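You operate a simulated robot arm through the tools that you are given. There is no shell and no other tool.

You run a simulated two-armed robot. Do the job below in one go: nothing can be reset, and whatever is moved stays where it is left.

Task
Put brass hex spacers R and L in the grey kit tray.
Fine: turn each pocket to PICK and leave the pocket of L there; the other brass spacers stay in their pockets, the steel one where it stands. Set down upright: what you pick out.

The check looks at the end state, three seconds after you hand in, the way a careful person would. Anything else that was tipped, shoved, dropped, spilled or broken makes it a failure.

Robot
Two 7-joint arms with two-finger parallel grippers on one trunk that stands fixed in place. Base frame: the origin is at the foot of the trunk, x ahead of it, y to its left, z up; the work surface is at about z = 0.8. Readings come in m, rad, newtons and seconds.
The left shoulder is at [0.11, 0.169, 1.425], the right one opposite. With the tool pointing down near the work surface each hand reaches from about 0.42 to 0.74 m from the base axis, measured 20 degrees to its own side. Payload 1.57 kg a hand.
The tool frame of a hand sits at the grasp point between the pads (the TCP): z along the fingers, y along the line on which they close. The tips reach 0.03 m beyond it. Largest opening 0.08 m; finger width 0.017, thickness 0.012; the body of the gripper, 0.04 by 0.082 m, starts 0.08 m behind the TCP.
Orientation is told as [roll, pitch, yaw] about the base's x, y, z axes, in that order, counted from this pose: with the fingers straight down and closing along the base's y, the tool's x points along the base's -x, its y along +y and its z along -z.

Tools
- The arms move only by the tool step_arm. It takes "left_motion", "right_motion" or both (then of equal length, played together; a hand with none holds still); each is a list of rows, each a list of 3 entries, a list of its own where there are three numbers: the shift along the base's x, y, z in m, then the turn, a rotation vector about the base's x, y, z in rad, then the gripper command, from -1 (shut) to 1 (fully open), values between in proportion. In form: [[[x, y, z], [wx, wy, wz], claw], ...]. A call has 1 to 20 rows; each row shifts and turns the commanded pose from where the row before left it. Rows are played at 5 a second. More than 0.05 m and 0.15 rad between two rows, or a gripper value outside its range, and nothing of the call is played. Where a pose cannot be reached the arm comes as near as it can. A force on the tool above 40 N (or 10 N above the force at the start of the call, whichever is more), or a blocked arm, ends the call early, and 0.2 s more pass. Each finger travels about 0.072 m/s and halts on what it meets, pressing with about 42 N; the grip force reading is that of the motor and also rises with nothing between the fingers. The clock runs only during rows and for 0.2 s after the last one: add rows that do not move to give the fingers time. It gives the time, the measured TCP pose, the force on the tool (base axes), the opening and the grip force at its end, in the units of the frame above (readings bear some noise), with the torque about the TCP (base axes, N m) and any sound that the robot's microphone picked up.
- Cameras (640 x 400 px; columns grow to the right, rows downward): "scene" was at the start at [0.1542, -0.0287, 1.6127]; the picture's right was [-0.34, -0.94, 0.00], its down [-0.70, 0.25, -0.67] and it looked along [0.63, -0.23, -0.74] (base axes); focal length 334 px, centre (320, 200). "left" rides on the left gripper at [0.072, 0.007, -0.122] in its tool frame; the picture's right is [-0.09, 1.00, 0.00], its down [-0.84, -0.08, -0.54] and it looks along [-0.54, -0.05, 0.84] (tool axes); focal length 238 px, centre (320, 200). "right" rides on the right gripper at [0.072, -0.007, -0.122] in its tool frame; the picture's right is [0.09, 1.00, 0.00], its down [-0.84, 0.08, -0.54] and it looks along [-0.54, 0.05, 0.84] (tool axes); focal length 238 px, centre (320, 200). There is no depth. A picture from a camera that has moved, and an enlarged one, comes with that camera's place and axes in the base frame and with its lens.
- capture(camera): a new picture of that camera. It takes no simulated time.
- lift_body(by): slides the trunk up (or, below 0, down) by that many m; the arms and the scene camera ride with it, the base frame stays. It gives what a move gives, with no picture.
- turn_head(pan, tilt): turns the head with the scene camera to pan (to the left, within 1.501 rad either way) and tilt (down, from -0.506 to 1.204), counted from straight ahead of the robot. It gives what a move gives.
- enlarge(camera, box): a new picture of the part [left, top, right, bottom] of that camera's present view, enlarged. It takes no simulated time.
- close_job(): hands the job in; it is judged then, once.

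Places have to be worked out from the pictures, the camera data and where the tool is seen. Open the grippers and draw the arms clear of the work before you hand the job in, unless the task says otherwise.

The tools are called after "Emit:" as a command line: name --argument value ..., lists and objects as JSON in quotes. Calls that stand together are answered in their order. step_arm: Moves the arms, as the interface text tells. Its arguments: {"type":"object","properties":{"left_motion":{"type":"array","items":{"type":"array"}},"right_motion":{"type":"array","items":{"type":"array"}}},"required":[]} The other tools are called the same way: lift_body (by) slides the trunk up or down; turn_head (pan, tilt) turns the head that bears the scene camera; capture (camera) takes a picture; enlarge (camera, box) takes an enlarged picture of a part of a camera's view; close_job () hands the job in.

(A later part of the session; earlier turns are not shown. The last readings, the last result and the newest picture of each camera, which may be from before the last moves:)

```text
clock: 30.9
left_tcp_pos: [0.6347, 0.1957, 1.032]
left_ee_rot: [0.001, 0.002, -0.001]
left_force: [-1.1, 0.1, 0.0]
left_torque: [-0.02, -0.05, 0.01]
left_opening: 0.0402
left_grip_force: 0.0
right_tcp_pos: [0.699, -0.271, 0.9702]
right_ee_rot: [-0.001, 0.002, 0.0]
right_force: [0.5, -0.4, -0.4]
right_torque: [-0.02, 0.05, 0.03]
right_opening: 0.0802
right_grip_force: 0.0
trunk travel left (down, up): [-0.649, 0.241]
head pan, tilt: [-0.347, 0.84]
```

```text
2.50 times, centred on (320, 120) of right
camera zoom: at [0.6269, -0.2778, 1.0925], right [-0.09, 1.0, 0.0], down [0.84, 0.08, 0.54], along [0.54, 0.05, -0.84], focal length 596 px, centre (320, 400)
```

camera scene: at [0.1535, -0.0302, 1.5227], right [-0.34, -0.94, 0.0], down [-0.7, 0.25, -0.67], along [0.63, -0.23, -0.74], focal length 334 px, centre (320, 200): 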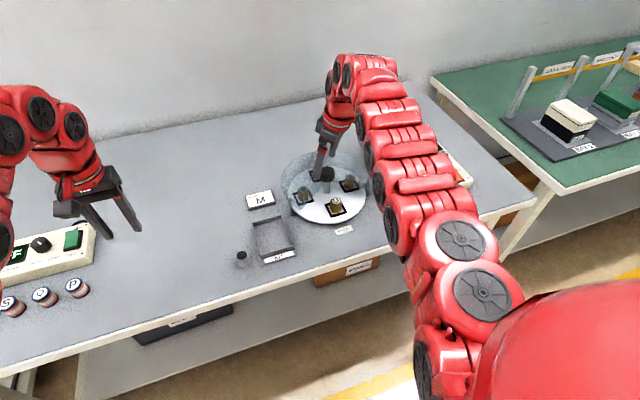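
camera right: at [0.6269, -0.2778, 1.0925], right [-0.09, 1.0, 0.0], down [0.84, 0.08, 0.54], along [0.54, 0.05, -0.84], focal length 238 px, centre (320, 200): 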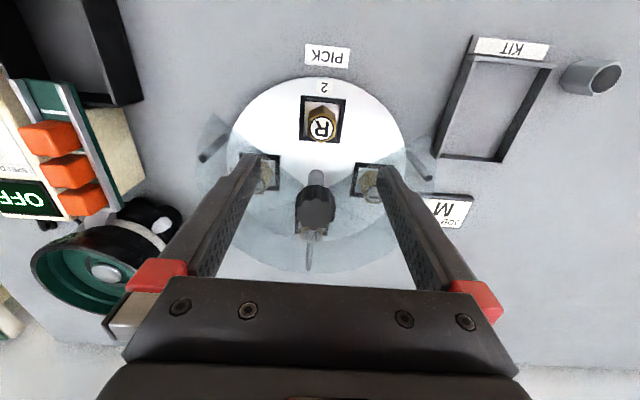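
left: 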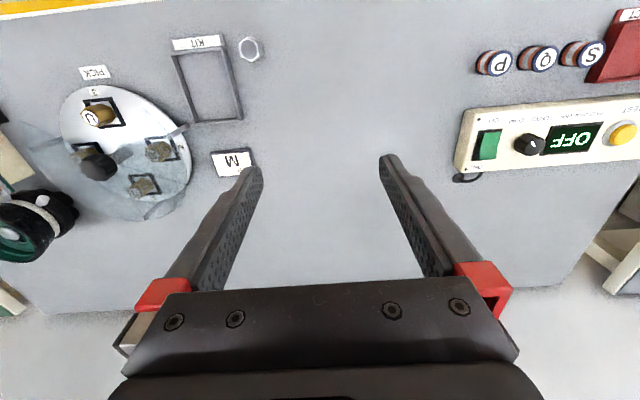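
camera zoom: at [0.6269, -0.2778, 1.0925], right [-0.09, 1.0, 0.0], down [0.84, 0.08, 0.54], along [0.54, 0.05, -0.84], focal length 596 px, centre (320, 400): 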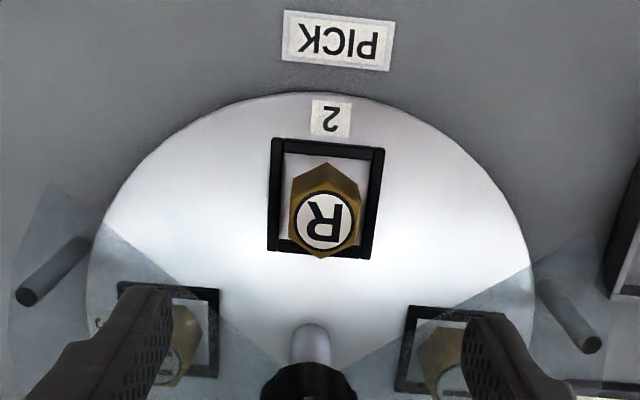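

R stands square in its pocket at about (0.6935, -0.270), with hex flats facing ±y, so yaw 0 grips it on the flats. I'll centre over it and descend partway to z≈0.895 for a check.

Emit:
step_arm --right_motion '[[[-0.0055, 0.001, -0.015], [0, 0, 0], 1], [[0, 0, -0.02], [0, 0, 0], 1], [[0, 0, -0.02], [0, 0, 0], 1], [[0, 0, -0.02], [0, 0, 0], 1], [[0, 0, 0], [0, 0, 0], 1], [[0, 0, 0], [0, 0, 0], 1]]'

Emit:
enlarge --camera "right" --box '[200, 80, 440, 240]'

Emit:
enlarge --camera "scene" --box '[280, 140, 380, 220]'

```text
clock: 32.2
left_tcp_pos: [0.6344, 0.1942, 1.0326]
left_ee_rot: [0.0, -0.001, 0.0]
left_force: [-0.2, -0.7, -0.2]
left_torque: [0.0, 0.0, 0.05]
left_opening: 0.0399
left_grip_force: 0.0
right_tcp_pos: [0.6934, -0.2709, 0.8956]
right_ee_rot: [-0.001, 0.003, 0.0]
right_force: [0.5, -1.0, 0.0]
right_torque: [-0.01, 0.01, 0.0]
right_opening: 0.0801
right_grip_force: 0.2
trunk travel left (down, up): [-0.649, 0.241]
head pan, tilt: [-0.347, 0.84]
```

```text
2.50 times, centred on (320, 160) of right
camera zoom: at [0.622, -0.2771, 1.0179], right [-0.09, 1.0, 0.0], down [0.84, 0.08, 0.54], along [0.54, 0.05, -0.84], focal length 596 px, centre (320, 300)
```

zoom: 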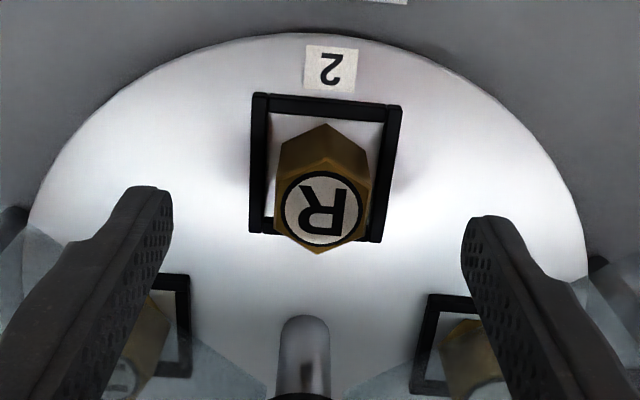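

```text
5.00 times, centred on (330, 180) of scene
camera zoom: at [0.1543, -0.0286, 1.5227], right [-0.34, -0.94, 0.0], down [-0.7, 0.25, -0.67], along [0.63, -0.23, -0.75], focal length 1671 px, centre (270, 300)
```

zoom: 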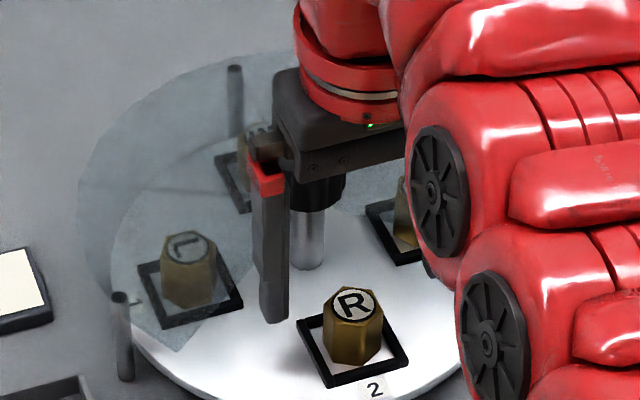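

R's centre is at (0.694, -0.271) with its top at about z 0.858. I'll descend to TCP z≈0.868, keeping the tips around 0.838 above the pocket frame, and then close on it.

Emit:
step_arm --right_motion '[[[0.0006, -0.0003, -0.014], [0, 0, 0], 1], [[0, 0, -0.0136], [0, 0, 0], 1], [[0, 0, 0], [0, 0, 0], 1], [[0, 0, 0], [0, 0, 0], -1], [[0, 0, 0], [0, 0, 0], -1], [[0, 0, 0], [0, 0, 0], -1], [[0, 0, 0], [0, 0, 0], -1], [[0, 0, 0], [0, 0, 0], -1]]'

Emit:
enlarge --camera "right" --box '[200, 80, 440, 240]'

Emit:
enlarge --camera "scene" --box '[280, 140, 380, 220]'

```text
clock: 34.0
left_tcp_pos: [0.6353, 0.1937, 1.0332]
left_ee_rot: [-0.001, 0.0, 0.0]
left_force: [0.1, -0.1, -0.4]
left_torque: [0.0, 0.03, -0.01]
left_opening: 0.0398
left_grip_force: 0.0
right_tcp_pos: [0.6961, -0.2706, 0.8673]
right_ee_rot: [-0.002, -0.001, -0.001]
right_force: [-0.3, 0.8, -1.4]
right_torque: [0.01, 0.01, -0.02]
right_opening: 0.0272
right_grip_force: 38.2
trunk travel left (down, up): [-0.649, 0.241]
head pan, tilt: [-0.347, 0.84]
```

```text
2.50 times, centred on (320, 160) of right
camera zoom: at [0.623, -0.2776, 0.9906], right [-0.09, 1.0, 0.0], down [0.84, 0.08, 0.54], along [0.54, 0.05, -0.84], focal length 596 px, centre (320, 300)
```

zoom: 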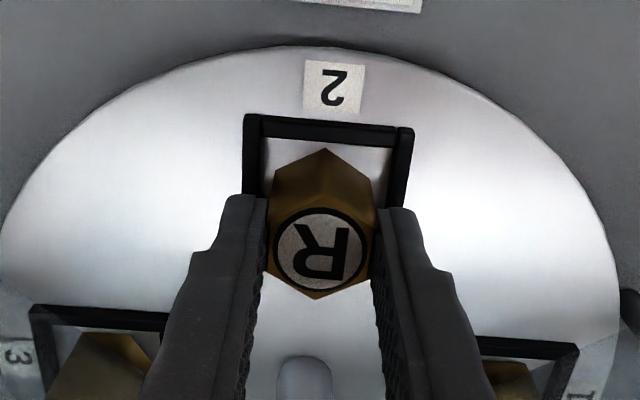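

```text
5.00 times, centred on (330, 180) of scene
camera zoom: at [0.1543, -0.0286, 1.5227], right [-0.34, -0.94, 0.0], down [-0.7, 0.25, -0.67], along [0.63, -0.23, -0.75], focal length 1671 px, centre (270, 300)
```

zoom: 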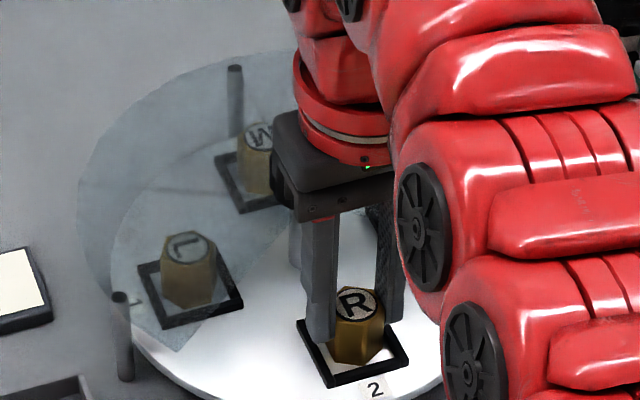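

R is held firmly (opening 0.0272, matching its flats). I'll lift it straight up by about 8.5 cm.

Emit:
step_arm --right_motion '[[[0, 0, 0.01], [0, 0, 0], -1], [[0, 0, 0.015], [0, 0, 0], -1], [[0, 0, 0.02], [0, 0, 0], -1], [[0, 0, 0.02], [0, 0, 0], -1], [[0, 0, 0.02], [0, 0, 0], -1], [[0, 0, 0], [0, 0, 0], -1]]'

Emit:
capture --camera "right"

Emit:
enlarge --camera "scene" --box '[240, 130, 380, 270]'

```text
clock: 35.5
left_tcp_pos: [0.6347, 0.1936, 1.0328]
left_ee_rot: [-0.003, 0.001, 0.0]
left_force: [0.6, -0.3, 0.3]
left_torque: [0.0, 0.0, 0.02]
left_opening: 0.0401
left_grip_force: 0.1
right_tcp_pos: [0.6965, -0.2716, 0.9509]
right_ee_rot: [-0.001, 0.0, 0.0]
right_force: [-0.5, -0.5, -1.2]
right_torque: [0.02, 0.01, 0.03]
right_opening: 0.0273
right_grip_force: 37.7
trunk travel left (down, up): [-0.649, 0.241]
head pan, tilt: [-0.347, 0.84]
```

```text
taken
camera right: at [0.6227, -0.2784, 1.0746], right [-0.09, 1.0, 0.0], down [0.84, 0.08, 0.54], along [0.54, 0.05, -0.84], focal length 238 px, centre (320, 200)
```

right: 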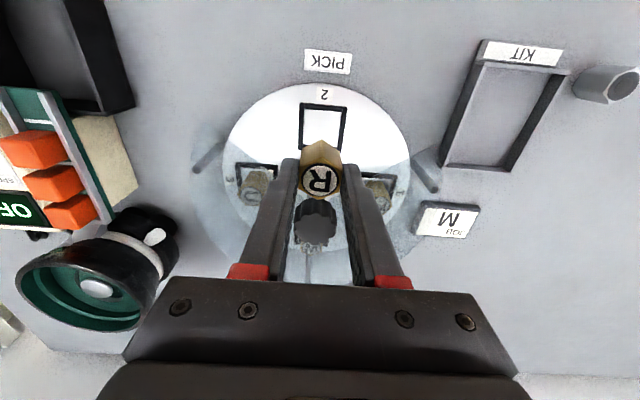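

```text
2.86 times, centred on (310, 200) of scene
camera zoom: at [0.1548, -0.0285, 1.5226], right [-0.34, -0.94, 0.0], down [-0.7, 0.25, -0.67], along [0.63, -0.23, -0.75], focal length 955 px, centre (349, 200)
```

zoom: 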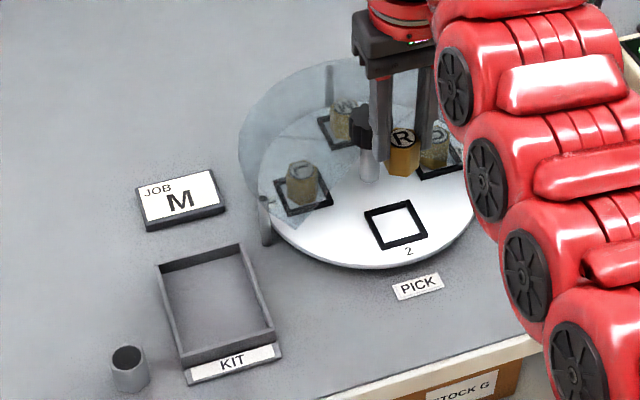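

R is out cleanly and upright. I'll carry it sideways to over the tray at (0.703, -0.0875), still at z≈0.95, well above the hood and post.

Emit:
step_arm --right_motion '[[[0.0013, 0.0368, 0], [0, 0, 0], -1], [[0.0013, 0.0368, 0], [0, 0, 0], -1], [[0.0013, 0.0368, 0], [0, 0, 0], -1], [[0.0013, 0.0368, 0], [0, 0, 0], -1], [[0.0013, 0.0368, 0], [0, 0, 0], -1], [[0, 0, 0], [0, 0, 0], -1], [[0, 0, 0], [0, 0, 0], -1]]'

Emit:
capture --camera "right"

Emit:
capture --camera "scene"

```text
clock: 37.0
left_tcp_pos: [0.6346, 0.1937, 1.0332]
left_ee_rot: [0.0, 0.0, 0.0]
left_force: [0.0, -0.2, 0.2]
left_torque: [-0.01, 0.0, 0.01]
left_opening: 0.0398
left_grip_force: 0.2
right_tcp_pos: [0.7031, -0.0864, 0.9503]
right_ee_rot: [-0.005, 0.0, 0.0]
right_force: [0.0, -0.6, -1.5]
right_torque: [-0.02, 0.02, 0.0]
right_opening: 0.0274
right_grip_force: 37.9
trunk travel left (down, up): [-0.649, 0.241]
head pan, tilt: [-0.347, 0.84]
```

```text
taken
camera right: at [0.6317, -0.093, 1.0723], right [-0.09, 1.0, 0.0], down [0.84, 0.08, 0.54], along [0.54, 0.05, -0.84], focal length 238 px, centre (320, 200)
```

right: 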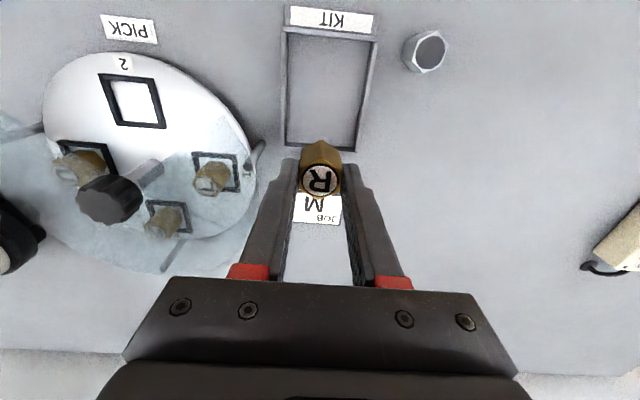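

```text
taken
camera scene: at [0.1544, -0.0281, 1.5227], right [-0.34, -0.94, 0.0], down [-0.7, 0.25, -0.67], along [0.63, -0.23, -0.74], focal length 334 px, centre (320, 200)
```

scene: 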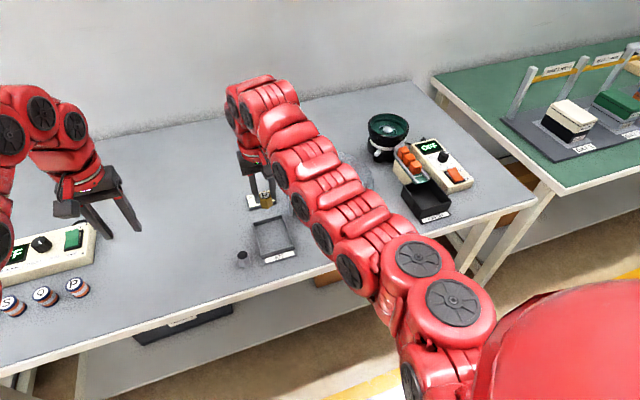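

The tray spans about x 0.621–0.731, y -0.127 to -0.043, so R goes to (0.699, -0.086) and L will go nearer the front later. I'll shift 4 mm back and descend to z≈0.856.

Emit:
step_arm --right_motion '[[[-0.004, 0.0005, -0.024], [0, 0, 0], -1], [[0, 0, -0.024], [0, 0, 0], -1], [[0, 0, -0.024], [0, 0, 0], -1], [[0, 0, -0.022], [0, 0, 0], -1], [[0, 0, 0], [0, 0, 0], -1], [[0, 0, 0], [0, 0, 0], -1]]'

Emit:
enlarge --camera "right" --box '[200, 60, 440, 240]'

Emit:
enlarge --camera "scene" --box '[225, 180, 325, 280]'

```text
clock: 38.5
left_tcp_pos: [0.6347, 0.1942, 1.0339]
left_ee_rot: [0.001, -0.001, 0.001]
left_force: [0.4, -0.1, 0.4]
left_torque: [0.0, -0.02, 0.0]
left_opening: 0.0402
left_grip_force: 0.1
right_tcp_pos: [0.6977, -0.0861, 0.8569]
right_ee_rot: [-0.001, 0.0, 0.0]
right_force: [-0.5, 0.1, -1.3]
right_torque: [-0.02, 0.01, 0.02]
right_opening: 0.0272
right_grip_force: 37.6
trunk travel left (down, up): [-0.649, 0.241]
head pan, tilt: [-0.347, 0.84]
```

```text
2.22 times, centred on (320, 150) of right
camera zoom: at [0.6256, -0.0933, 0.9802], right [-0.09, 1.0, 0.0], down [0.84, 0.08, 0.54], along [0.54, 0.05, -0.84], focal length 530 px, centre (320, 311)
```

zoom: 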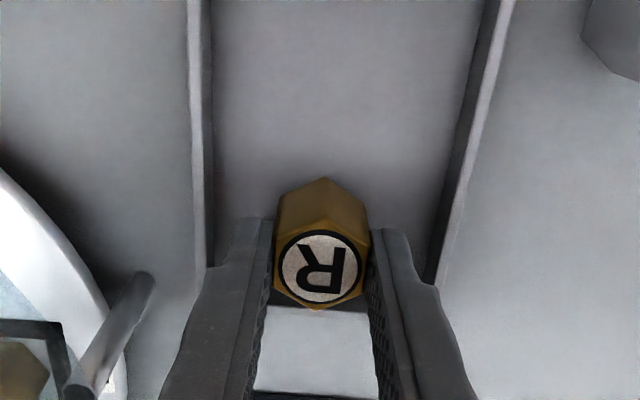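

```text
4.00 times, centred on (275, 230) of scene
camera zoom: at [0.1546, -0.0285, 1.5226], right [-0.34, -0.94, 0.0], down [-0.7, 0.25, -0.67], along [0.63, -0.23, -0.75], focal length 1337 px, centre (500, 80)
```

zoom: 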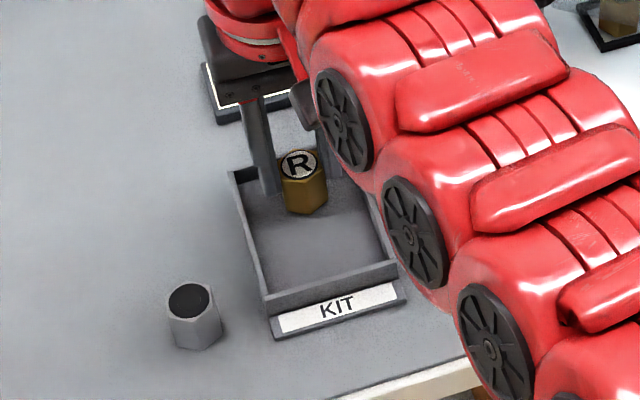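

R hangs inside the tray walls, but the far wall is at about x 0.72, so I'll pull 4 mm toward the robot for margin. Then I'll lower gently and watch the vertical force.

Emit:
step_arm --right_motion '[[[-0.004, 0, 0], [0, 0, 0], -1], [[0, 0, -0.003], [0, 0, 0], -1], [[0, 0, -0.003], [0, 0, 0], -1], [[0, 0, 0], [0, 0, 0], -1]]'

```text
clock: 39.5
left_tcp_pos: [0.6343, 0.1941, 1.0334]
left_ee_rot: [0.001, 0.0, 0.0]
left_force: [-0.7, -0.3, 0.9]
left_torque: [0.0, 0.0, 0.0]
left_opening: 0.0401
left_grip_force: 0.1
right_tcp_pos: [0.6943, -0.0861, 0.8526]
right_ee_rot: [-0.002, -0.003, 0.001]
right_force: [0.5, 0.1, 2.8]
right_torque: [0.06, 0.0, -0.03]
right_opening: 0.0272
right_grip_force: 37.3
trunk travel left (down, up): [-0.649, 0.241]
head pan, tilt: [-0.347, 0.84]
```

There is about a 4 N upward change, so R's base has just met something at TCP z 0.8525. I'll check by picture that it is the tray floor and not a wall.

Emit:
enlarge --camera "scene" --box '[245, 195, 305, 255]'

Emit:
enlarge --camera "right" --box '[220, 80, 420, 220]'

Emit:
capture --camera "left"

```text
6.67 times, centred on (275, 225) of scene
camera zoom: at [0.1538, -0.0286, 1.5228], right [-0.34, -0.94, 0.0], down [-0.7, 0.25, -0.67], along [0.63, -0.23, -0.74], focal length 2228 px, centre (620, 33)
```

zoom: 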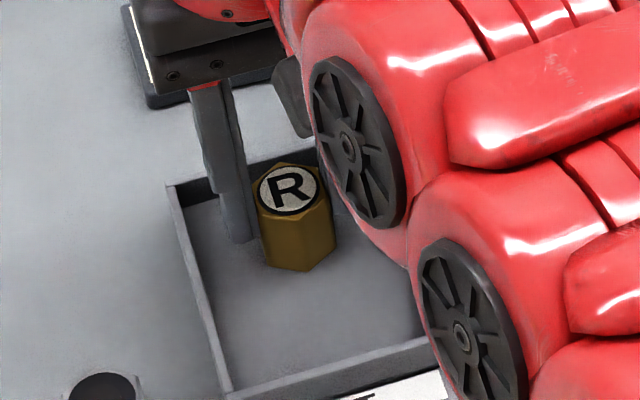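

```text
2.86 times, centred on (320, 150) of right
camera zoom: at [0.6213, -0.093, 0.9755], right [-0.09, 1.0, 0.0], down [0.84, 0.08, 0.54], along [0.54, 0.05, -0.84], focal length 681 px, centre (320, 343)
```

zoom: 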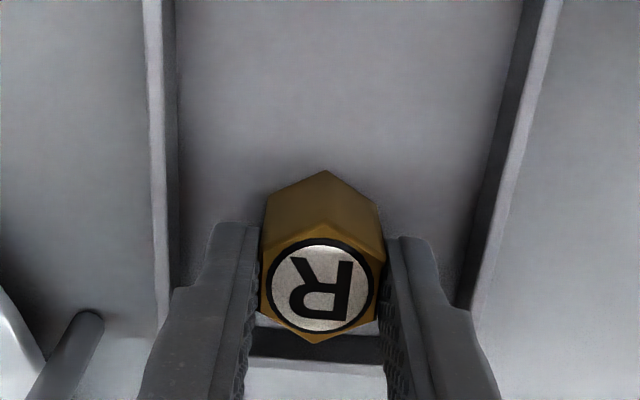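

```text
taken
camera left: at [0.5623, 0.1988, 1.1548], right [0.09, 1.0, 0.0], down [0.84, -0.08, 0.54], along [0.54, -0.05, -0.84], focal length 238 px, centre (320, 200)
```

left: 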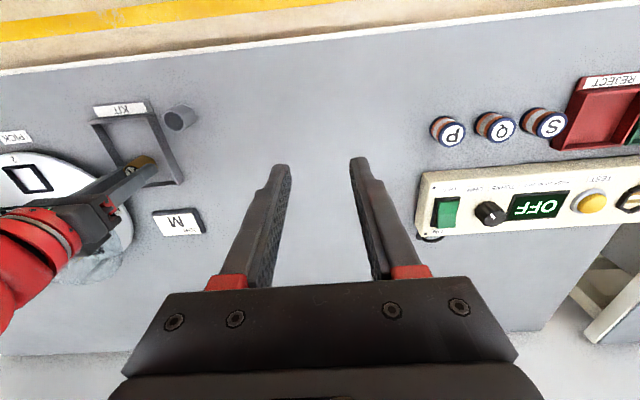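

R sits on the open tray floor, clear of the back wall. I'll press down one more millimetre to confirm firm contact before opening.

Emit:
step_arm --right_motion '[[[0, 0, -0.001], [0, 0, 0], -1], [[0, 0, 0], [0, 0, 0], -1]]'

```text
clock: 40.0
left_tcp_pos: [0.6336, 0.1945, 1.0332]
left_ee_rot: [-0.001, 0.0, 0.001]
left_force: [-0.4, 0.7, 0.0]
left_torque: [0.0, -0.02, -0.03]
left_opening: 0.0398
left_grip_force: 0.2
right_tcp_pos: [0.6939, -0.0869, 0.853]
right_ee_rot: [0.0, -0.004, 0.0]
right_force: [4.7, -1.3, 11.7]
right_torque: [0.02, -0.02, -0.03]
right_opening: 0.0274
right_grip_force: 38.3
trunk travel left (down, up): [-0.649, 0.241]
head pan, tilt: [-0.347, 0.84]
```

Contact is firm (about 12 N, TCP not moving down). I'll ease back 1 mm and open partway (0.04 m) so the fingers stay off the tray walls.

Emit:
step_arm --right_motion '[[[0, 0, 0.001], [0, 0, 0], -1], [[0, 0, 0], [0, 0, 0], -0.2], [[0, 0, 0], [0, 0, 0], 0], [[0, 0, 0], [0, 0, 0], 0], [[0, 0, 0], [0, 0, 0], 0]]'

Emit:
enlarge --camera "right" --box '[200, 80, 440, 240]'

```text
clock: 41.2
left_tcp_pos: [0.6334, 0.1925, 1.033]
left_ee_rot: [0.0, 0.0, -0.001]
left_force: [0.3, -0.8, -0.8]
left_torque: [-0.01, -0.01, 0.03]
left_opening: 0.04
left_grip_force: 0.1
right_tcp_pos: [0.6932, -0.0863, 0.8527]
right_ee_rot: [-0.002, 0.001, 0.0]
right_force: [-0.7, -0.3, -0.2]
right_torque: [0.02, 0.01, -0.01]
right_opening: 0.04
right_grip_force: 0.0
trunk travel left (down, up): [-0.649, 0.241]
head pan, tilt: [-0.347, 0.84]
```

```text
2.50 times, centred on (320, 160) of right
camera zoom: at [0.6209, -0.0934, 0.9752], right [-0.09, 1.0, 0.0], down [0.84, 0.08, 0.54], along [0.54, 0.05, -0.84], focal length 596 px, centre (320, 300)
```

zoom: 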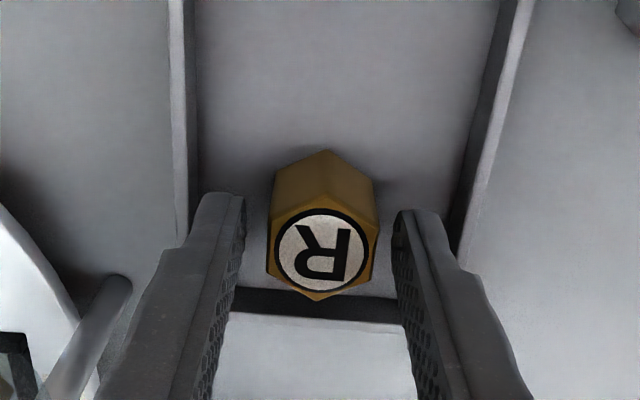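

R stands free and upright on the tray floor. I'll lift straight up between it and the walls.

Emit:
step_arm --right_motion '[[[0, 0, 0.008], [0, 0, 0], 0], [[0, 0, 0.012], [0, 0, 0], 0], [[0, 0, 0.02], [0, 0, 0], 0], [[0, 0, 0.02], [0, 0, 0], 0], [[0, 0, 0.02], [0, 0, 0], 0], [[0, 0, 0.025], [0, 0, 0], 0], [[0, 0, 0], [0, 0, 0], 0]]'

Emit:
enlarge --camera "scene" --box '[225, 160, 385, 290]'

```text
clock: 42.9
left_tcp_pos: [0.6334, 0.1941, 1.034]
left_ee_rot: [-0.001, 0.0, -0.001]
left_force: [1.4, 0.2, 0.6]
left_torque: [0.0, 0.0, -0.01]
left_opening: 0.04
left_grip_force: 0.1
right_tcp_pos: [0.6915, -0.0875, 0.957]
right_ee_rot: [-0.003, 0.0, 0.001]
right_force: [-0.2, 0.3, -0.2]
right_torque: [0.0, 0.05, 0.0]
right_opening: 0.04
right_grip_force: 0.0
trunk travel left (down, up): [-0.649, 0.241]
head pan, tilt: [-0.347, 0.84]
```

```text
3.08 times, centred on (305, 225) of scene
camera zoom: at [0.1545, -0.0284, 1.5226], right [-0.34, -0.94, 0.0], down [-0.7, 0.25, -0.67], along [0.63, -0.23, -0.75], focal length 1028 px, centre (366, 123)
```

zoom: 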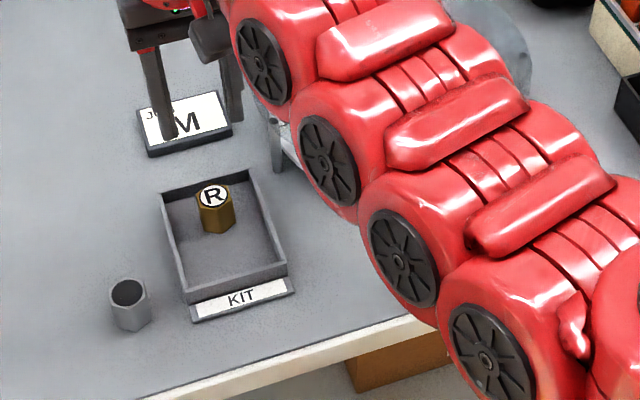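

R is standing well in the tray. Now I go back toward the knob: sideways at z≈0.957, tilt 0.264 outward, out over the axis, and yaw to -0.939 as before.

Emit:
step_arm --right_motion '[[[0, -0.036, 0], [0, 0, 0], 1], [[0, -0.036, 0], [0, 0, 0], 1], [[0, -0.036, 0], [0, 0, 0], 1], [[0, -0.036, 0], [0, 0, 0], 1], [[0, -0.036, 0], [0, 0, 0], 1], [[0, 0, 0], [0, -0.132, 0], 1], [[0, 0, 0], [0, -0.132, 0], 1], [[0.023, 0, 0], [0, 0, 0], 1], [[0.023, 0, 0], [0, 0, 0], 1], [[0.0235, 0, 0], [0, 0, 0], 1], [[0, 0, 0], [0, 0, 0], 1]]'

Emit:
capture --camera "right"

```text
clock: 45.2
left_tcp_pos: [0.6338, 0.1927, 1.0338]
left_ee_rot: [0.0, 0.0, 0.0]
left_force: [1.0, 0.1, 0.9]
left_torque: [-0.01, -0.01, 0.02]
left_opening: 0.0401
left_grip_force: 0.1
right_tcp_pos: [0.7647, -0.2665, 0.9585]
right_ee_rot: [-0.003, -0.265, -0.001]
right_force: [0.2, -0.3, -0.4]
right_torque: [0.0, -0.02, -0.01]
right_opening: 0.0799
right_grip_force: 0.2
trunk travel left (down, up): [-0.649, 0.241]
head pan, tilt: [-0.347, 0.84]
```

```text
taken
camera right: at [0.6633, -0.2734, 1.0574], right [-0.09, 1.0, -0.03], down [0.67, 0.08, 0.74], along [0.74, 0.05, -0.67], focal length 238 px, centre (320, 200)
```

right: 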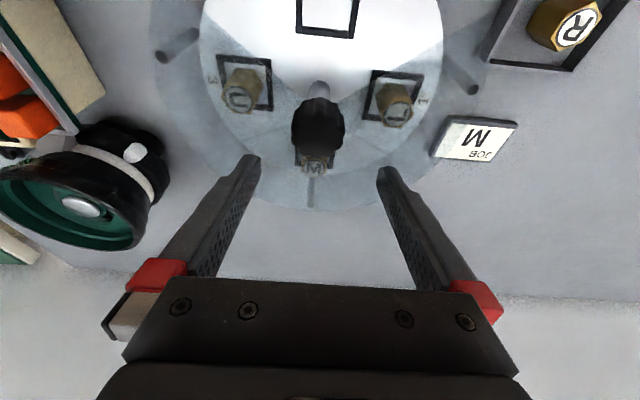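

The empty pocket is at PICK, L is next on the +y side. I'll yaw to -0.939 and centre on the grip position used before, (0.7612, -0.2655).

Emit:
step_arm --right_motion '[[[-0.003, 0.001, 0], [0, 0, -0.134], 1], [[0, 0, 0], [0, 0, -0.134], 1], [[0, 0, 0], [0, 0, -0.134], 1], [[0, 0, 0], [0, 0, -0.134], 1], [[0, 0, 0], [0, 0, -0.134], 1], [[0, 0, 0], [0, 0, -0.134], 1], [[0, 0, 0], [0, 0, -0.134], 1], [[0, 0, 0], [0, 0, 0], 1], [[0, 0, 0], [0, 0, 0], 1]]'

Emit:
capture --camera "right"

```text
clock: 47.2
left_tcp_pos: [0.6346, 0.1946, 1.032]
left_ee_rot: [0.0, -0.001, 0.0]
left_force: [-0.2, 0.2, 0.7]
left_torque: [0.03, 0.02, 0.01]
left_opening: 0.04
left_grip_force: 0.1
right_tcp_pos: [0.7605, -0.2659, 0.9575]
right_ee_rot: [-0.001, -0.265, -0.94]
right_force: [-0.4, -0.3, 0.0]
right_torque: [-0.01, -0.03, -0.02]
right_opening: 0.0798
right_grip_force: 0.1
trunk travel left (down, up): [-0.649, 0.241]
head pan, tilt: [-0.347, 0.84]
```

```text
taken
camera right: at [0.6948, -0.1876, 1.0575], right [0.75, 0.66, -0.03], down [0.46, -0.49, 0.74], along [0.48, -0.57, -0.67], focal length 238 px, centre (320, 200)
```

right: 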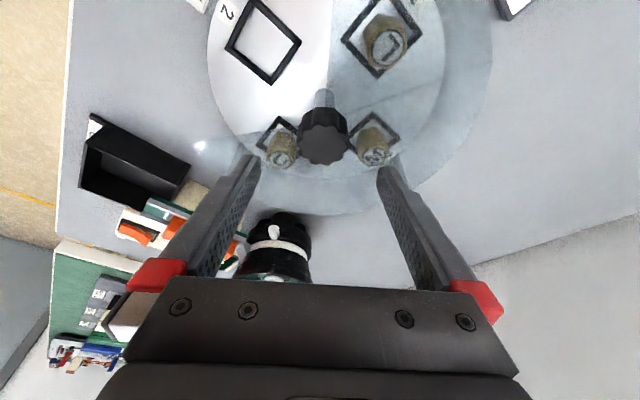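

The hand is lined up over the knob as before. I'll descend to z≈0.9105 and close on the knob.

Emit:
step_arm --right_motion '[[[0.0005, 0.0003, -0.016], [0, 0, 0], 1], [[0, 0, -0.016], [0, 0, 0], 1], [[0, 0, -0.015], [0, 0, 0], 1], [[0, 0, 0], [0, 0, 0], 1], [[0, 0, 0], [0, 0, 0], -1], [[0, 0, 0], [0, 0, 0], -1], [[0, 0, 0], [0, 0, 0], -1], [[0, 0, 0], [0, 0, 0], -1], [[0, 0, 0], [0, 0, 0], -1]]'

Emit:
enlarge --camera "right" --box '[160, 0, 480, 230]'

```text
clock: 49.2
left_tcp_pos: [0.6343, 0.1949, 1.0337]
left_ee_rot: [-0.002, 0.001, 0.0]
left_force: [0.0, 0.1, -0.8]
left_torque: [-0.01, 0.03, -0.01]
left_opening: 0.0404
left_grip_force: 0.0
right_tcp_pos: [0.7604, -0.2637, 0.9121]
right_ee_rot: [-0.002, -0.267, -0.937]
right_force: [5.5, 3.3, 2.3]
right_torque: [0.24, -0.35, 0.03]
right_opening: 0.041
right_grip_force: 45.0
trunk travel left (down, up): [-0.649, 0.241]
head pan, tilt: [-0.347, 0.84]
```

```text
1.74 times, centred on (320, 115) of right
camera zoom: at [0.6958, -0.1869, 1.0103], right [0.75, 0.66, -0.03], down [0.46, -0.49, 0.74], along [0.48, -0.57, -0.67], focal length 414 px, centre (320, 348)
```

zoom: 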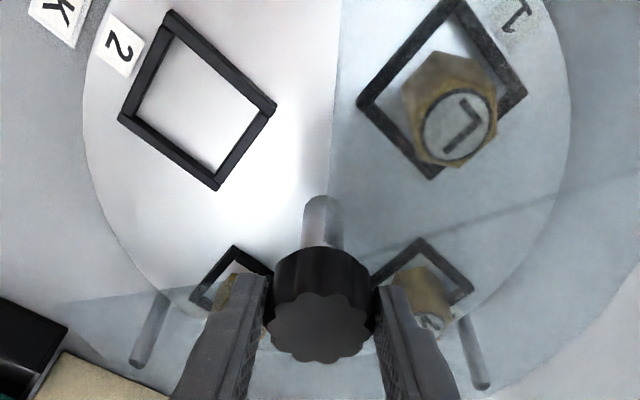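

Same grip and picture as the first turn. I'll turn another 90° counter-clockwise, with a slight extra -y correction along the arc to avoid the side load seen last time.

Emit:
step_arm --right_motion '[[[-0.0004, -0.0005, 0], [0, 0, 0.1428], -1], [[-0.0003, -0.0006, 0], [0, 0, 0.1428], -1], [[-0.0003, -0.0007, 0], [0, 0, 0.1428], -1], [[-0.0003, -0.0008, 0], [0, 0, 0.1428], -1], [[-0.0002, -0.0008, 0], [0, 0, 0.1428], -1], [[-0.0001, -0.0008, 0], [0, 0, 0.1428], -1], [[0, -0.0008, 0], [0, 0, 0.1428], -1], [[0.0001, -0.0008, 0], [0, 0, 0.1428], -1], [[0, 0, 0], [0, 0, 0], -1]]'

Emit:
enlarge --camera "scene" --box '[260, 110, 380, 240]'

```text
clock: 51.2
left_tcp_pos: [0.6336, 0.1951, 1.0326]
left_ee_rot: [0.002, 0.002, -0.001]
left_force: [-1.2, -0.4, -0.3]
left_torque: [-0.06, 0.01, 0.03]
left_opening: 0.0402
left_grip_force: 0.0
right_tcp_pos: [0.7576, -0.2711, 0.9111]
right_ee_rot: [-0.004, -0.265, 0.207]
right_force: [0.1, 0.6, 3.7]
right_torque: [-0.22, 0.5, 0.0]
right_opening: 0.0411
right_grip_force: 45.1
trunk travel left (down, up): [-0.649, 0.241]
head pan, tilt: [-0.347, 0.84]
```

```text
3.08 times, centred on (320, 175) of scene
camera zoom: at [0.1539, -0.0283, 1.5227], right [-0.34, -0.94, 0.0], down [-0.7, 0.25, -0.67], along [0.63, -0.23, -0.74], focal length 1028 px, centre (320, 277)
```

zoom: 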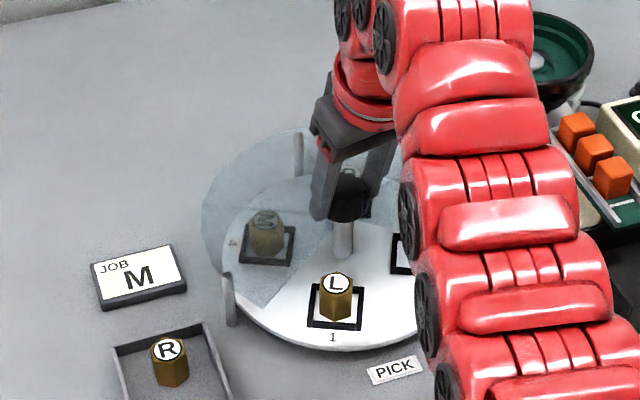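

The disc is turning cleanly with almost no side force, and L is coming to PICK. Three more steps complete the 90°.

Emit:
step_arm --right_motion '[[[0.0002, -0.0008, 0], [0, 0, 0.1428], -1], [[0.0002, -0.0008, 0], [0, 0, 0.1428], -1], [[0.0003, -0.0007, 0], [0, 0, 0.1424], -1], [[0, 0, 0], [0, 0, 0], -1], [[0, 0, 0], [0, 0, 0], -1]]'

Emit:
enlarge --camera "scene" --box '[260, 110, 380, 240]'

```text
clock: 52.5
left_tcp_pos: [0.6355, 0.1921, 1.0331]
left_ee_rot: [0.001, 0.001, 0.0]
left_force: [-0.6, -0.7, 0.8]
left_torque: [0.01, 0.0, 0.0]
left_opening: 0.04
left_grip_force: 0.1
right_tcp_pos: [0.7591, -0.2743, 0.9103]
right_ee_rot: [-0.002, -0.263, 0.634]
right_force: [4.0, -3.3, 1.1]
right_torque: [-0.06, 0.31, 0.04]
right_opening: 0.0409
right_grip_force: 45.2
trunk travel left (down, up): [-0.649, 0.241]
head pan, tilt: [-0.347, 0.84]
```

```text
3.08 times, centred on (320, 175) of scene
camera zoom: at [0.1548, -0.029, 1.5226], right [-0.34, -0.94, 0.0], down [-0.7, 0.25, -0.67], along [0.63, -0.23, -0.75], focal length 1028 px, centre (320, 277)
```

zoom: 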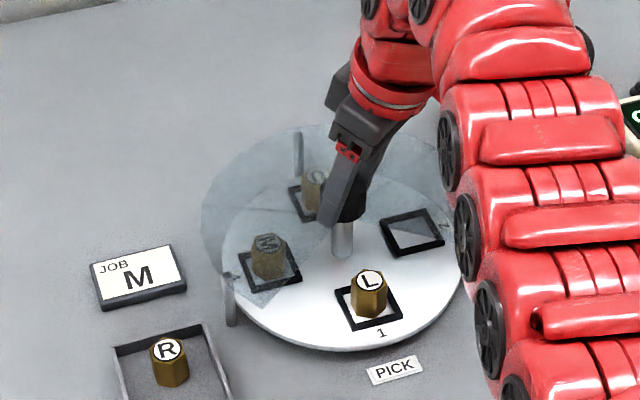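

L's pocket number now lines up with the PICK label (both about 182° by my estimate) and the side forces are small. I'll open, confirm the disc stays, then lift and return over PICK as before.

Emit:
step_arm --right_motion '[[[0, 0, 0], [0, 0, 0], 1], [[0, 0, 0], [0, 0, 0], 1], [[0, 0, 0], [0, 0, 0], 1], [[0, 0, 0], [0, 0, 0], 1], [[0, 0, 0.02], [0, 0, 0], 1], [[0, 0, 0.02], [0, 0, 0], 1], [[0, 0, 0.02], [0, 0, 0], 1], [[0, 0, 0], [0, 0, 0], 1]]'

Emit:
enlarge --camera "scene" --box '[260, 110, 380, 240]'

```text
clock: 54.2
left_tcp_pos: [0.6349, 0.1924, 1.0334]
left_ee_rot: [0.0, 0.0, 0.0]
left_force: [-0.3, 0.5, -0.1]
left_torque: [0.0, -0.01, 0.02]
left_opening: 0.0403
left_grip_force: 0.0
right_tcp_pos: [0.7593, -0.2723, 0.9689]
right_ee_rot: [-0.003, -0.265, 0.631]
right_force: [-0.2, 0.3, 0.1]
right_torque: [0.01, 0.01, -0.01]
right_opening: 0.0801
right_grip_force: 0.1
trunk travel left (down, up): [-0.649, 0.241]
head pan, tilt: [-0.347, 0.84]
```

```text
3.08 times, centred on (320, 175) of scene
camera zoom: at [0.1544, -0.0287, 1.5226], right [-0.34, -0.94, 0.0], down [-0.7, 0.25, -0.67], along [0.63, -0.23, -0.75], focal length 1028 px, centre (320, 277)
```

zoom: 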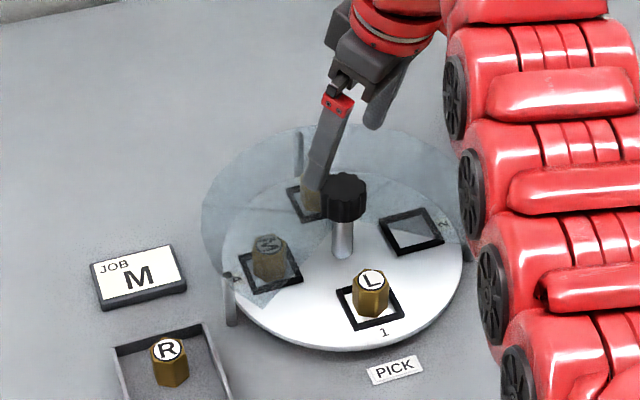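

The hand is clear of the knob and L's pocket stayed aligned at PICK. I'll turn back to yaw 0, move back over PICK and straighten the hand to vertical.

Emit:
step_arm --right_motion '[[[-0.013, 0, 0], [0, 0, -0.1262], 1], [[-0.013, 0, 0], [0, 0, -0.1262], 1], [[-0.013, 0, 0], [0, 0, -0.1262], 1], [[-0.013, 0, 0], [0, 0, -0.1262], 1], [[-0.012, 0.0015, 0], [0, 0, -0.1262], 1], [[0, 0, 0], [0, 0.132, 0], 1], [[0, 0, 0], [0, 0.132, 0], 1], [[0, 0, 0], [0, 0, 0], 1], [[0, 0, 0], [0, 0, 0], 1]]'

Emit:
enlarge --camera "right" --box '[220, 40, 420, 200]'

```text
clock: 56.2
left_tcp_pos: [0.635, 0.1944, 1.0322]
left_ee_rot: [0.001, 0.0, -0.001]
left_force: [-0.8, 0.1, 0.1]
left_torque: [-0.01, -0.03, 0.04]
left_opening: 0.04
left_grip_force: 0.0
right_tcp_pos: [0.6942, -0.271, 0.9712]
right_ee_rot: [-0.001, 0.001, 0.002]
right_force: [0.5, 0.4, -0.7]
right_torque: [-0.03, 0.0, -0.04]
right_opening: 0.08
right_grip_force: 0.0
trunk travel left (down, up): [-0.649, 0.241]
head pan, tilt: [-0.347, 0.84]
```

```text
2.50 times, centred on (320, 120) of right
camera zoom: at [0.6229, -0.2784, 1.0934], right [-0.09, 1.0, 0.0], down [0.84, 0.08, 0.54], along [0.54, 0.05, -0.84], focal length 596 px, centre (320, 400)
```

zoom: 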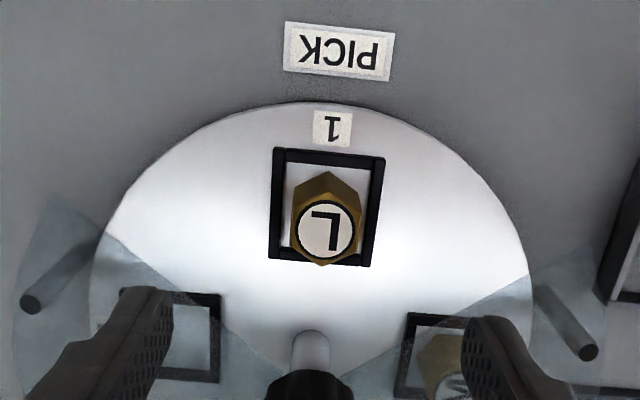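

L stands square with its flats to ±y, centred near (0.693, -0.270). I'll centre over it and descend to z≈0.895 for a check.

Emit:
step_arm --right_motion '[[[0, 0.0008, -0.016], [0, 0, 0], 1], [[0, 0, -0.02], [0, 0, 0], 1], [[0, 0, -0.02], [0, 0, 0], 1], [[0, 0, -0.02], [0, 0, 0], 1], [[0, 0, 0], [0, 0, 0], 1], [[0, 0, 0], [0, 0, 0], 1]]'

Emit:
enlarge --camera "right" --box '[200, 80, 440, 240]'

```text
clock: 57.6
left_tcp_pos: [0.6347, 0.195, 1.0324]
left_ee_rot: [-0.001, 0.0, 0.001]
left_force: [0.1, -0.2, -0.4]
left_torque: [-0.05, 0.0, 0.0]
left_opening: 0.04
left_grip_force: 0.1
right_tcp_pos: [0.6968, -0.2708, 0.895]
right_ee_rot: [-0.002, 0.001, 0.002]
right_force: [-0.9, 0.8, 0.4]
right_torque: [0.02, -0.02, 0.01]
right_opening: 0.08
right_grip_force: 0.2
trunk travel left (down, up): [-0.649, 0.241]
head pan, tilt: [-0.347, 0.84]
```

```text
2.50 times, centred on (320, 160) of right
camera zoom: at [0.6238, -0.2779, 1.0177], right [-0.09, 1.0, 0.0], down [0.84, 0.08, 0.54], along [0.54, 0.05, -0.84], focal length 596 px, centre (320, 300)
```

zoom: 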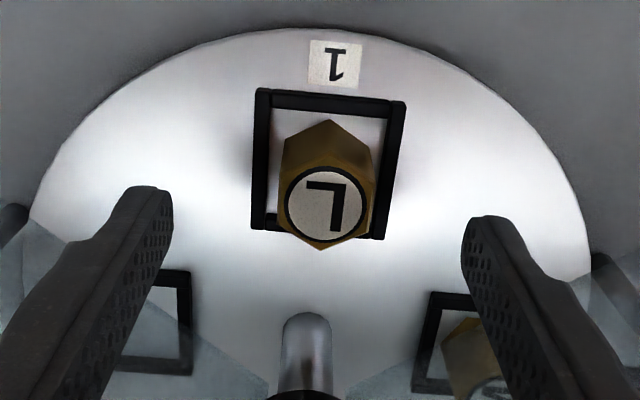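

L's centre is at about (0.6946, -0.270). I'll trim by 1.5 mm in x and 0.8 mm in y, descend to z≈0.868 and close.

Emit:
step_arm --right_motion '[[[-0.0015, 0.0008, -0.014], [0, 0, 0], 1], [[0, 0, -0.0132], [0, 0, 0], 1], [[0, 0, 0], [0, 0, 0], 1], [[0, 0, 0], [0, 0, 0], -1], [[0, 0, 0], [0, 0, 0], -1], [[0, 0, 0], [0, 0, 0], -1], [[0, 0, 0], [0, 0, 0], -1], [[0, 0, 0], [0, 0, 0], -1]]'

Emit:
enlarge --camera "right" --box '[200, 80, 440, 240]'

```text
clock: 59.5
left_tcp_pos: [0.6342, 0.1933, 1.0341]
left_ee_rot: [-0.001, -0.001, 0.0]
left_force: [-0.2, 0.4, 0.5]
left_torque: [-0.01, -0.04, -0.02]
left_opening: 0.0402
left_grip_force: 0.0
right_tcp_pos: [0.6936, -0.2707, 0.8672]
right_ee_rot: [-0.002, -0.001, 0.002]
right_force: [0.9, 0.9, -0.4]
right_torque: [0.0, -0.02, -0.02]
right_opening: 0.0272
right_grip_force: 37.5
trunk travel left (down, up): [-0.649, 0.241]
head pan, tilt: [-0.347, 0.84]
```

```text
2.50 times, centred on (320, 160) of right
camera zoom: at [0.6217, -0.2776, 0.9896], right [-0.09, 1.0, 0.0], down [0.84, 0.08, 0.54], along [0.54, 0.05, -0.84], focal length 596 px, centre (320, 300)
```

zoom: 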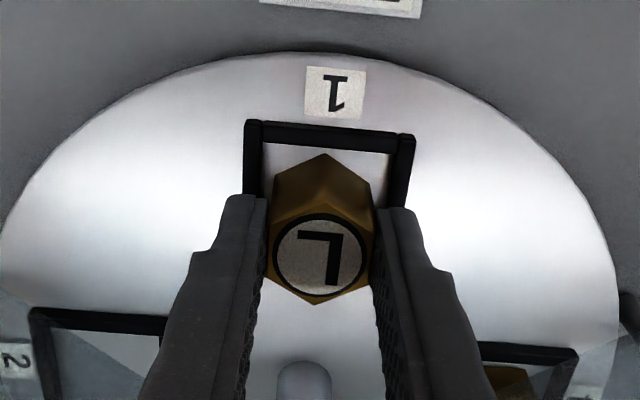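

L is gripped squarely on its flats (opening 0.0272). I'll lift it straight up, then look at the disc before carrying on.

Emit:
step_arm --right_motion '[[[0, 0, 0.01], [0, 0, 0], -1], [[0, 0, 0.015], [0, 0, 0], -1], [[0, 0, 0.02], [0, 0, 0], -1], [[0, 0, 0.02], [0, 0, 0], -1], [[0, 0, 0.02], [0, 0, 0], -1], [[0, 0, 0], [0, 0, 0], -1]]'

Emit:
capture --camera "right"

Emit:
enlarge --camera "scene" --box '[240, 130, 380, 270]'

```text
clock: 60.9
left_tcp_pos: [0.6354, 0.1934, 1.033]
left_ee_rot: [0.0, 0.002, 0.0]
left_force: [0.2, -0.6, 0.3]
left_torque: [0.02, 0.0, -0.03]
left_opening: 0.04
left_grip_force: 0.0
right_tcp_pos: [0.695, -0.2702, 0.9527]
right_ee_rot: [-0.004, 0.0, 0.003]
right_force: [-1.1, 0.4, -2.0]
right_torque: [0.03, 0.03, -0.02]
right_opening: 0.0274
right_grip_force: 37.7
trunk travel left (down, up): [-0.649, 0.241]
head pan, tilt: [-0.347, 0.84]
```

```text
taken
camera right: at [0.6222, -0.2777, 1.0758], right [-0.09, 1.0, 0.0], down [0.84, 0.08, 0.54], along [0.54, 0.05, -0.84], focal length 238 px, centre (320, 200)
```

right: 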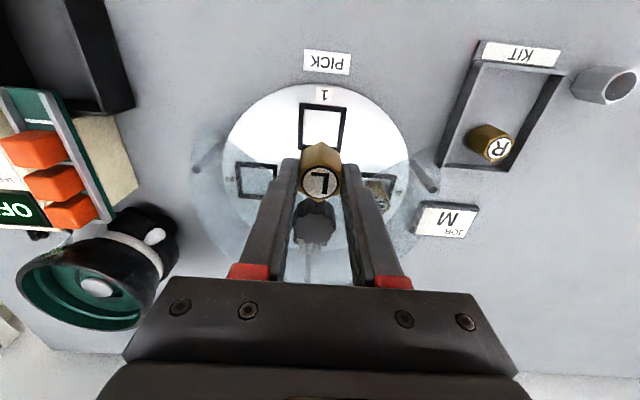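

```text
2.86 times, centred on (310, 200) of scene
camera zoom: at [0.1549, -0.0284, 1.5226], right [-0.34, -0.94, 0.0], down [-0.7, 0.25, -0.67], along [0.63, -0.23, -0.75], focal length 955 px, centre (349, 200)
```

zoom: 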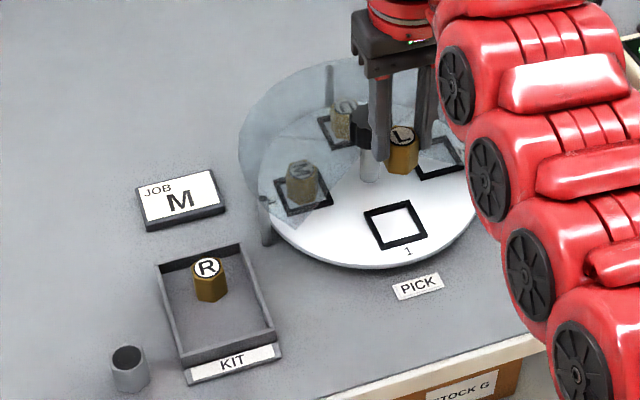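

L is out and upright, and its empty pocket 1 is at PICK. I'll carry it over the front part of the tray to (0.652, -0.0863), in front of R.

Emit:
step_arm --right_motion '[[[-0.0086, 0.0368, 0], [0, 0, 0], -1], [[-0.0086, 0.0368, 0], [0, 0, 0], -1], [[-0.0086, 0.0368, 0], [0, 0, 0], -1], [[-0.0086, 0.0368, 0], [0, 0, 0], -1], [[-0.0086, 0.0368, 0], [0, 0, 0], -1], [[0, 0, 0], [0, 0, 0], -1], [[0, 0, 0], [0, 0, 0], -1]]'

Emit:
capture --camera "right"

Emit:
enlarge --camera "scene" --box '[225, 180, 325, 280]'

```text
clock: 62.5
left_tcp_pos: [0.6354, 0.1947, 1.0329]
left_ee_rot: [-0.001, -0.001, 0.0]
left_force: [0.1, 0.6, 0.0]
left_torque: [-0.05, -0.02, -0.02]
left_opening: 0.0399
left_grip_force: 0.0
right_tcp_pos: [0.6499, -0.0848, 0.9522]
right_ee_rot: [-0.001, 0.0, 0.003]
right_force: [-0.3, -1.1, -1.4]
right_torque: [-0.02, 0.02, -0.01]
right_opening: 0.0273
right_grip_force: 37.9
trunk travel left (down, up): [-0.649, 0.241]
head pan, tilt: [-0.347, 0.84]
```

```text
taken
camera right: at [0.5776, -0.0919, 1.0754], right [-0.09, 1.0, 0.0], down [0.84, 0.08, 0.54], along [0.54, 0.05, -0.84], focal length 238 px, centre (320, 200)
```

right: 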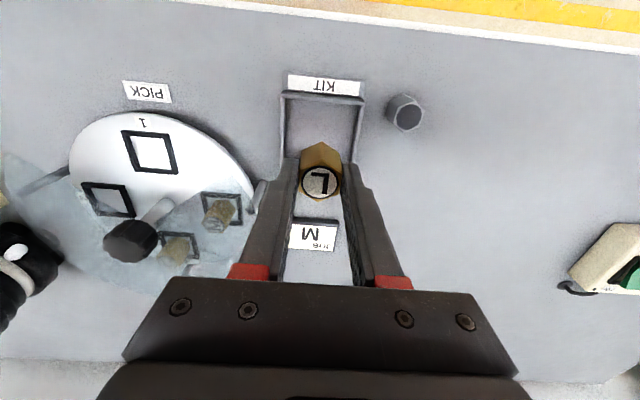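

```text
4.00 times, centred on (275, 230) of scene
camera zoom: at [0.1544, -0.0282, 1.5227], right [-0.34, -0.94, 0.0], down [-0.7, 0.25, -0.67], along [0.63, -0.23, -0.74], focal length 1337 px, centre (500, 80)
```

zoom: 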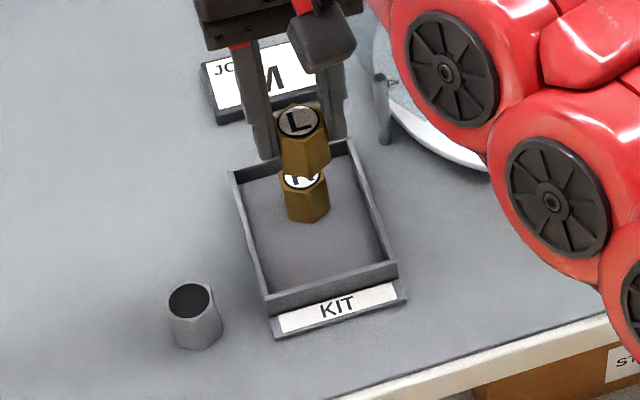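

L hangs over the free front half of the tray, with R behind it at about x 0.693. I'll shift L 2.5 mm away from the front wall and descend to z≈0.857.

Emit:
step_arm --right_motion '[[[0.0025, -0.001, -0.024], [0, 0, 0], -1], [[0, 0, -0.024], [0, 0, 0], -1], [[0, 0, -0.024], [0, 0, 0], -1], [[0, 0, -0.022], [0, 0, 0], -1], [[0, 0, 0], [0, 0, 0], -1], [[0, 0, 0], [0, 0, 0], -1]]'

Emit:
enlarge --camera "right" --box '[200, 40, 440, 260]'

Emit:
enlarge --camera "scene" --box '[235, 195, 315, 275]'

```text
clock: 63.9
left_tcp_pos: [0.6337, 0.1932, 1.0332]
left_ee_rot: [0.0, 0.0, 0.0]
left_force: [0.6, 0.1, 0.4]
left_torque: [0.02, 0.02, 0.03]
left_opening: 0.0399
left_grip_force: 0.0
right_tcp_pos: [0.6526, -0.0878, 0.8558]
right_ee_rot: [0.0, 0.0, 0.003]
right_force: [0.0, -0.4, -2.8]
right_torque: [0.0, 0.01, 0.01]
right_opening: 0.0274
right_grip_force: 37.7
trunk travel left (down, up): [-0.649, 0.241]
head pan, tilt: [-0.347, 0.84]
```

```text
1.82 times, centred on (320, 150) of right
camera zoom: at [0.5806, -0.0938, 0.9793], right [-0.09, 1.0, 0.0], down [0.84, 0.08, 0.54], along [0.54, 0.05, -0.84], focal length 433 px, centre (320, 291)
```

zoom: 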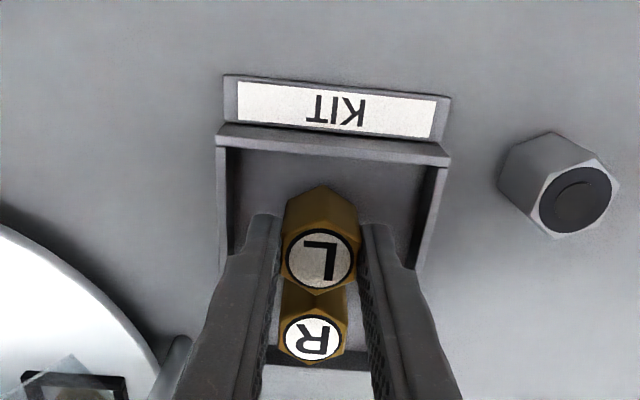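

```text
5.00 times, centred on (275, 235) of scene
camera zoom: at [0.1546, -0.0286, 1.5226], right [-0.34, -0.94, 0.0], down [-0.7, 0.25, -0.67], along [0.63, -0.23, -0.75], focal length 1671 px, centre (545, 25)
```

zoom: 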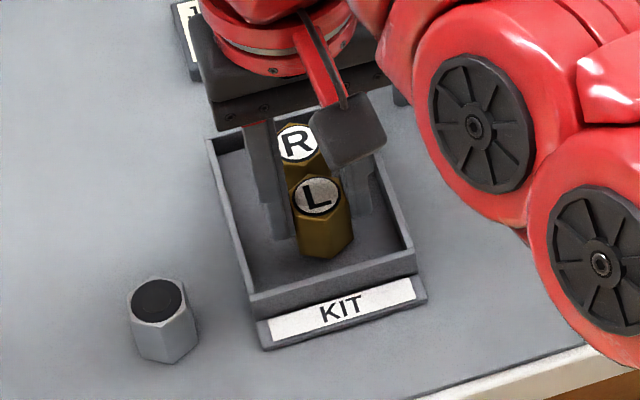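

L is clear of both the front wall and R. I'll lower in small steps until the vertical force rises.

Emit:
step_arm --right_motion '[[[0.0005, 0.0008, -0.0015], [0, 0, 0], -1], [[0, 0, -0.002], [0, 0, 0], -1], [[0, 0, 0], [0, 0, 0], -1]]'

```text
clock: 64.7
left_tcp_pos: [0.6338, 0.1934, 1.0323]
left_ee_rot: [-0.001, 0.0, 0.0]
left_force: [-0.3, -0.6, 0.1]
left_torque: [-0.01, 0.01, -0.01]
left_opening: 0.0399
left_grip_force: 0.1
right_tcp_pos: [0.6531, -0.0871, 0.8537]
right_ee_rot: [0.0, -0.001, 0.002]
right_force: [0.4, -0.3, -1.6]
right_torque: [-0.01, 0.0, -0.01]
right_opening: 0.0271
right_grip_force: 37.1
trunk travel left (down, up): [-0.649, 0.241]
head pan, tilt: [-0.347, 0.84]
```

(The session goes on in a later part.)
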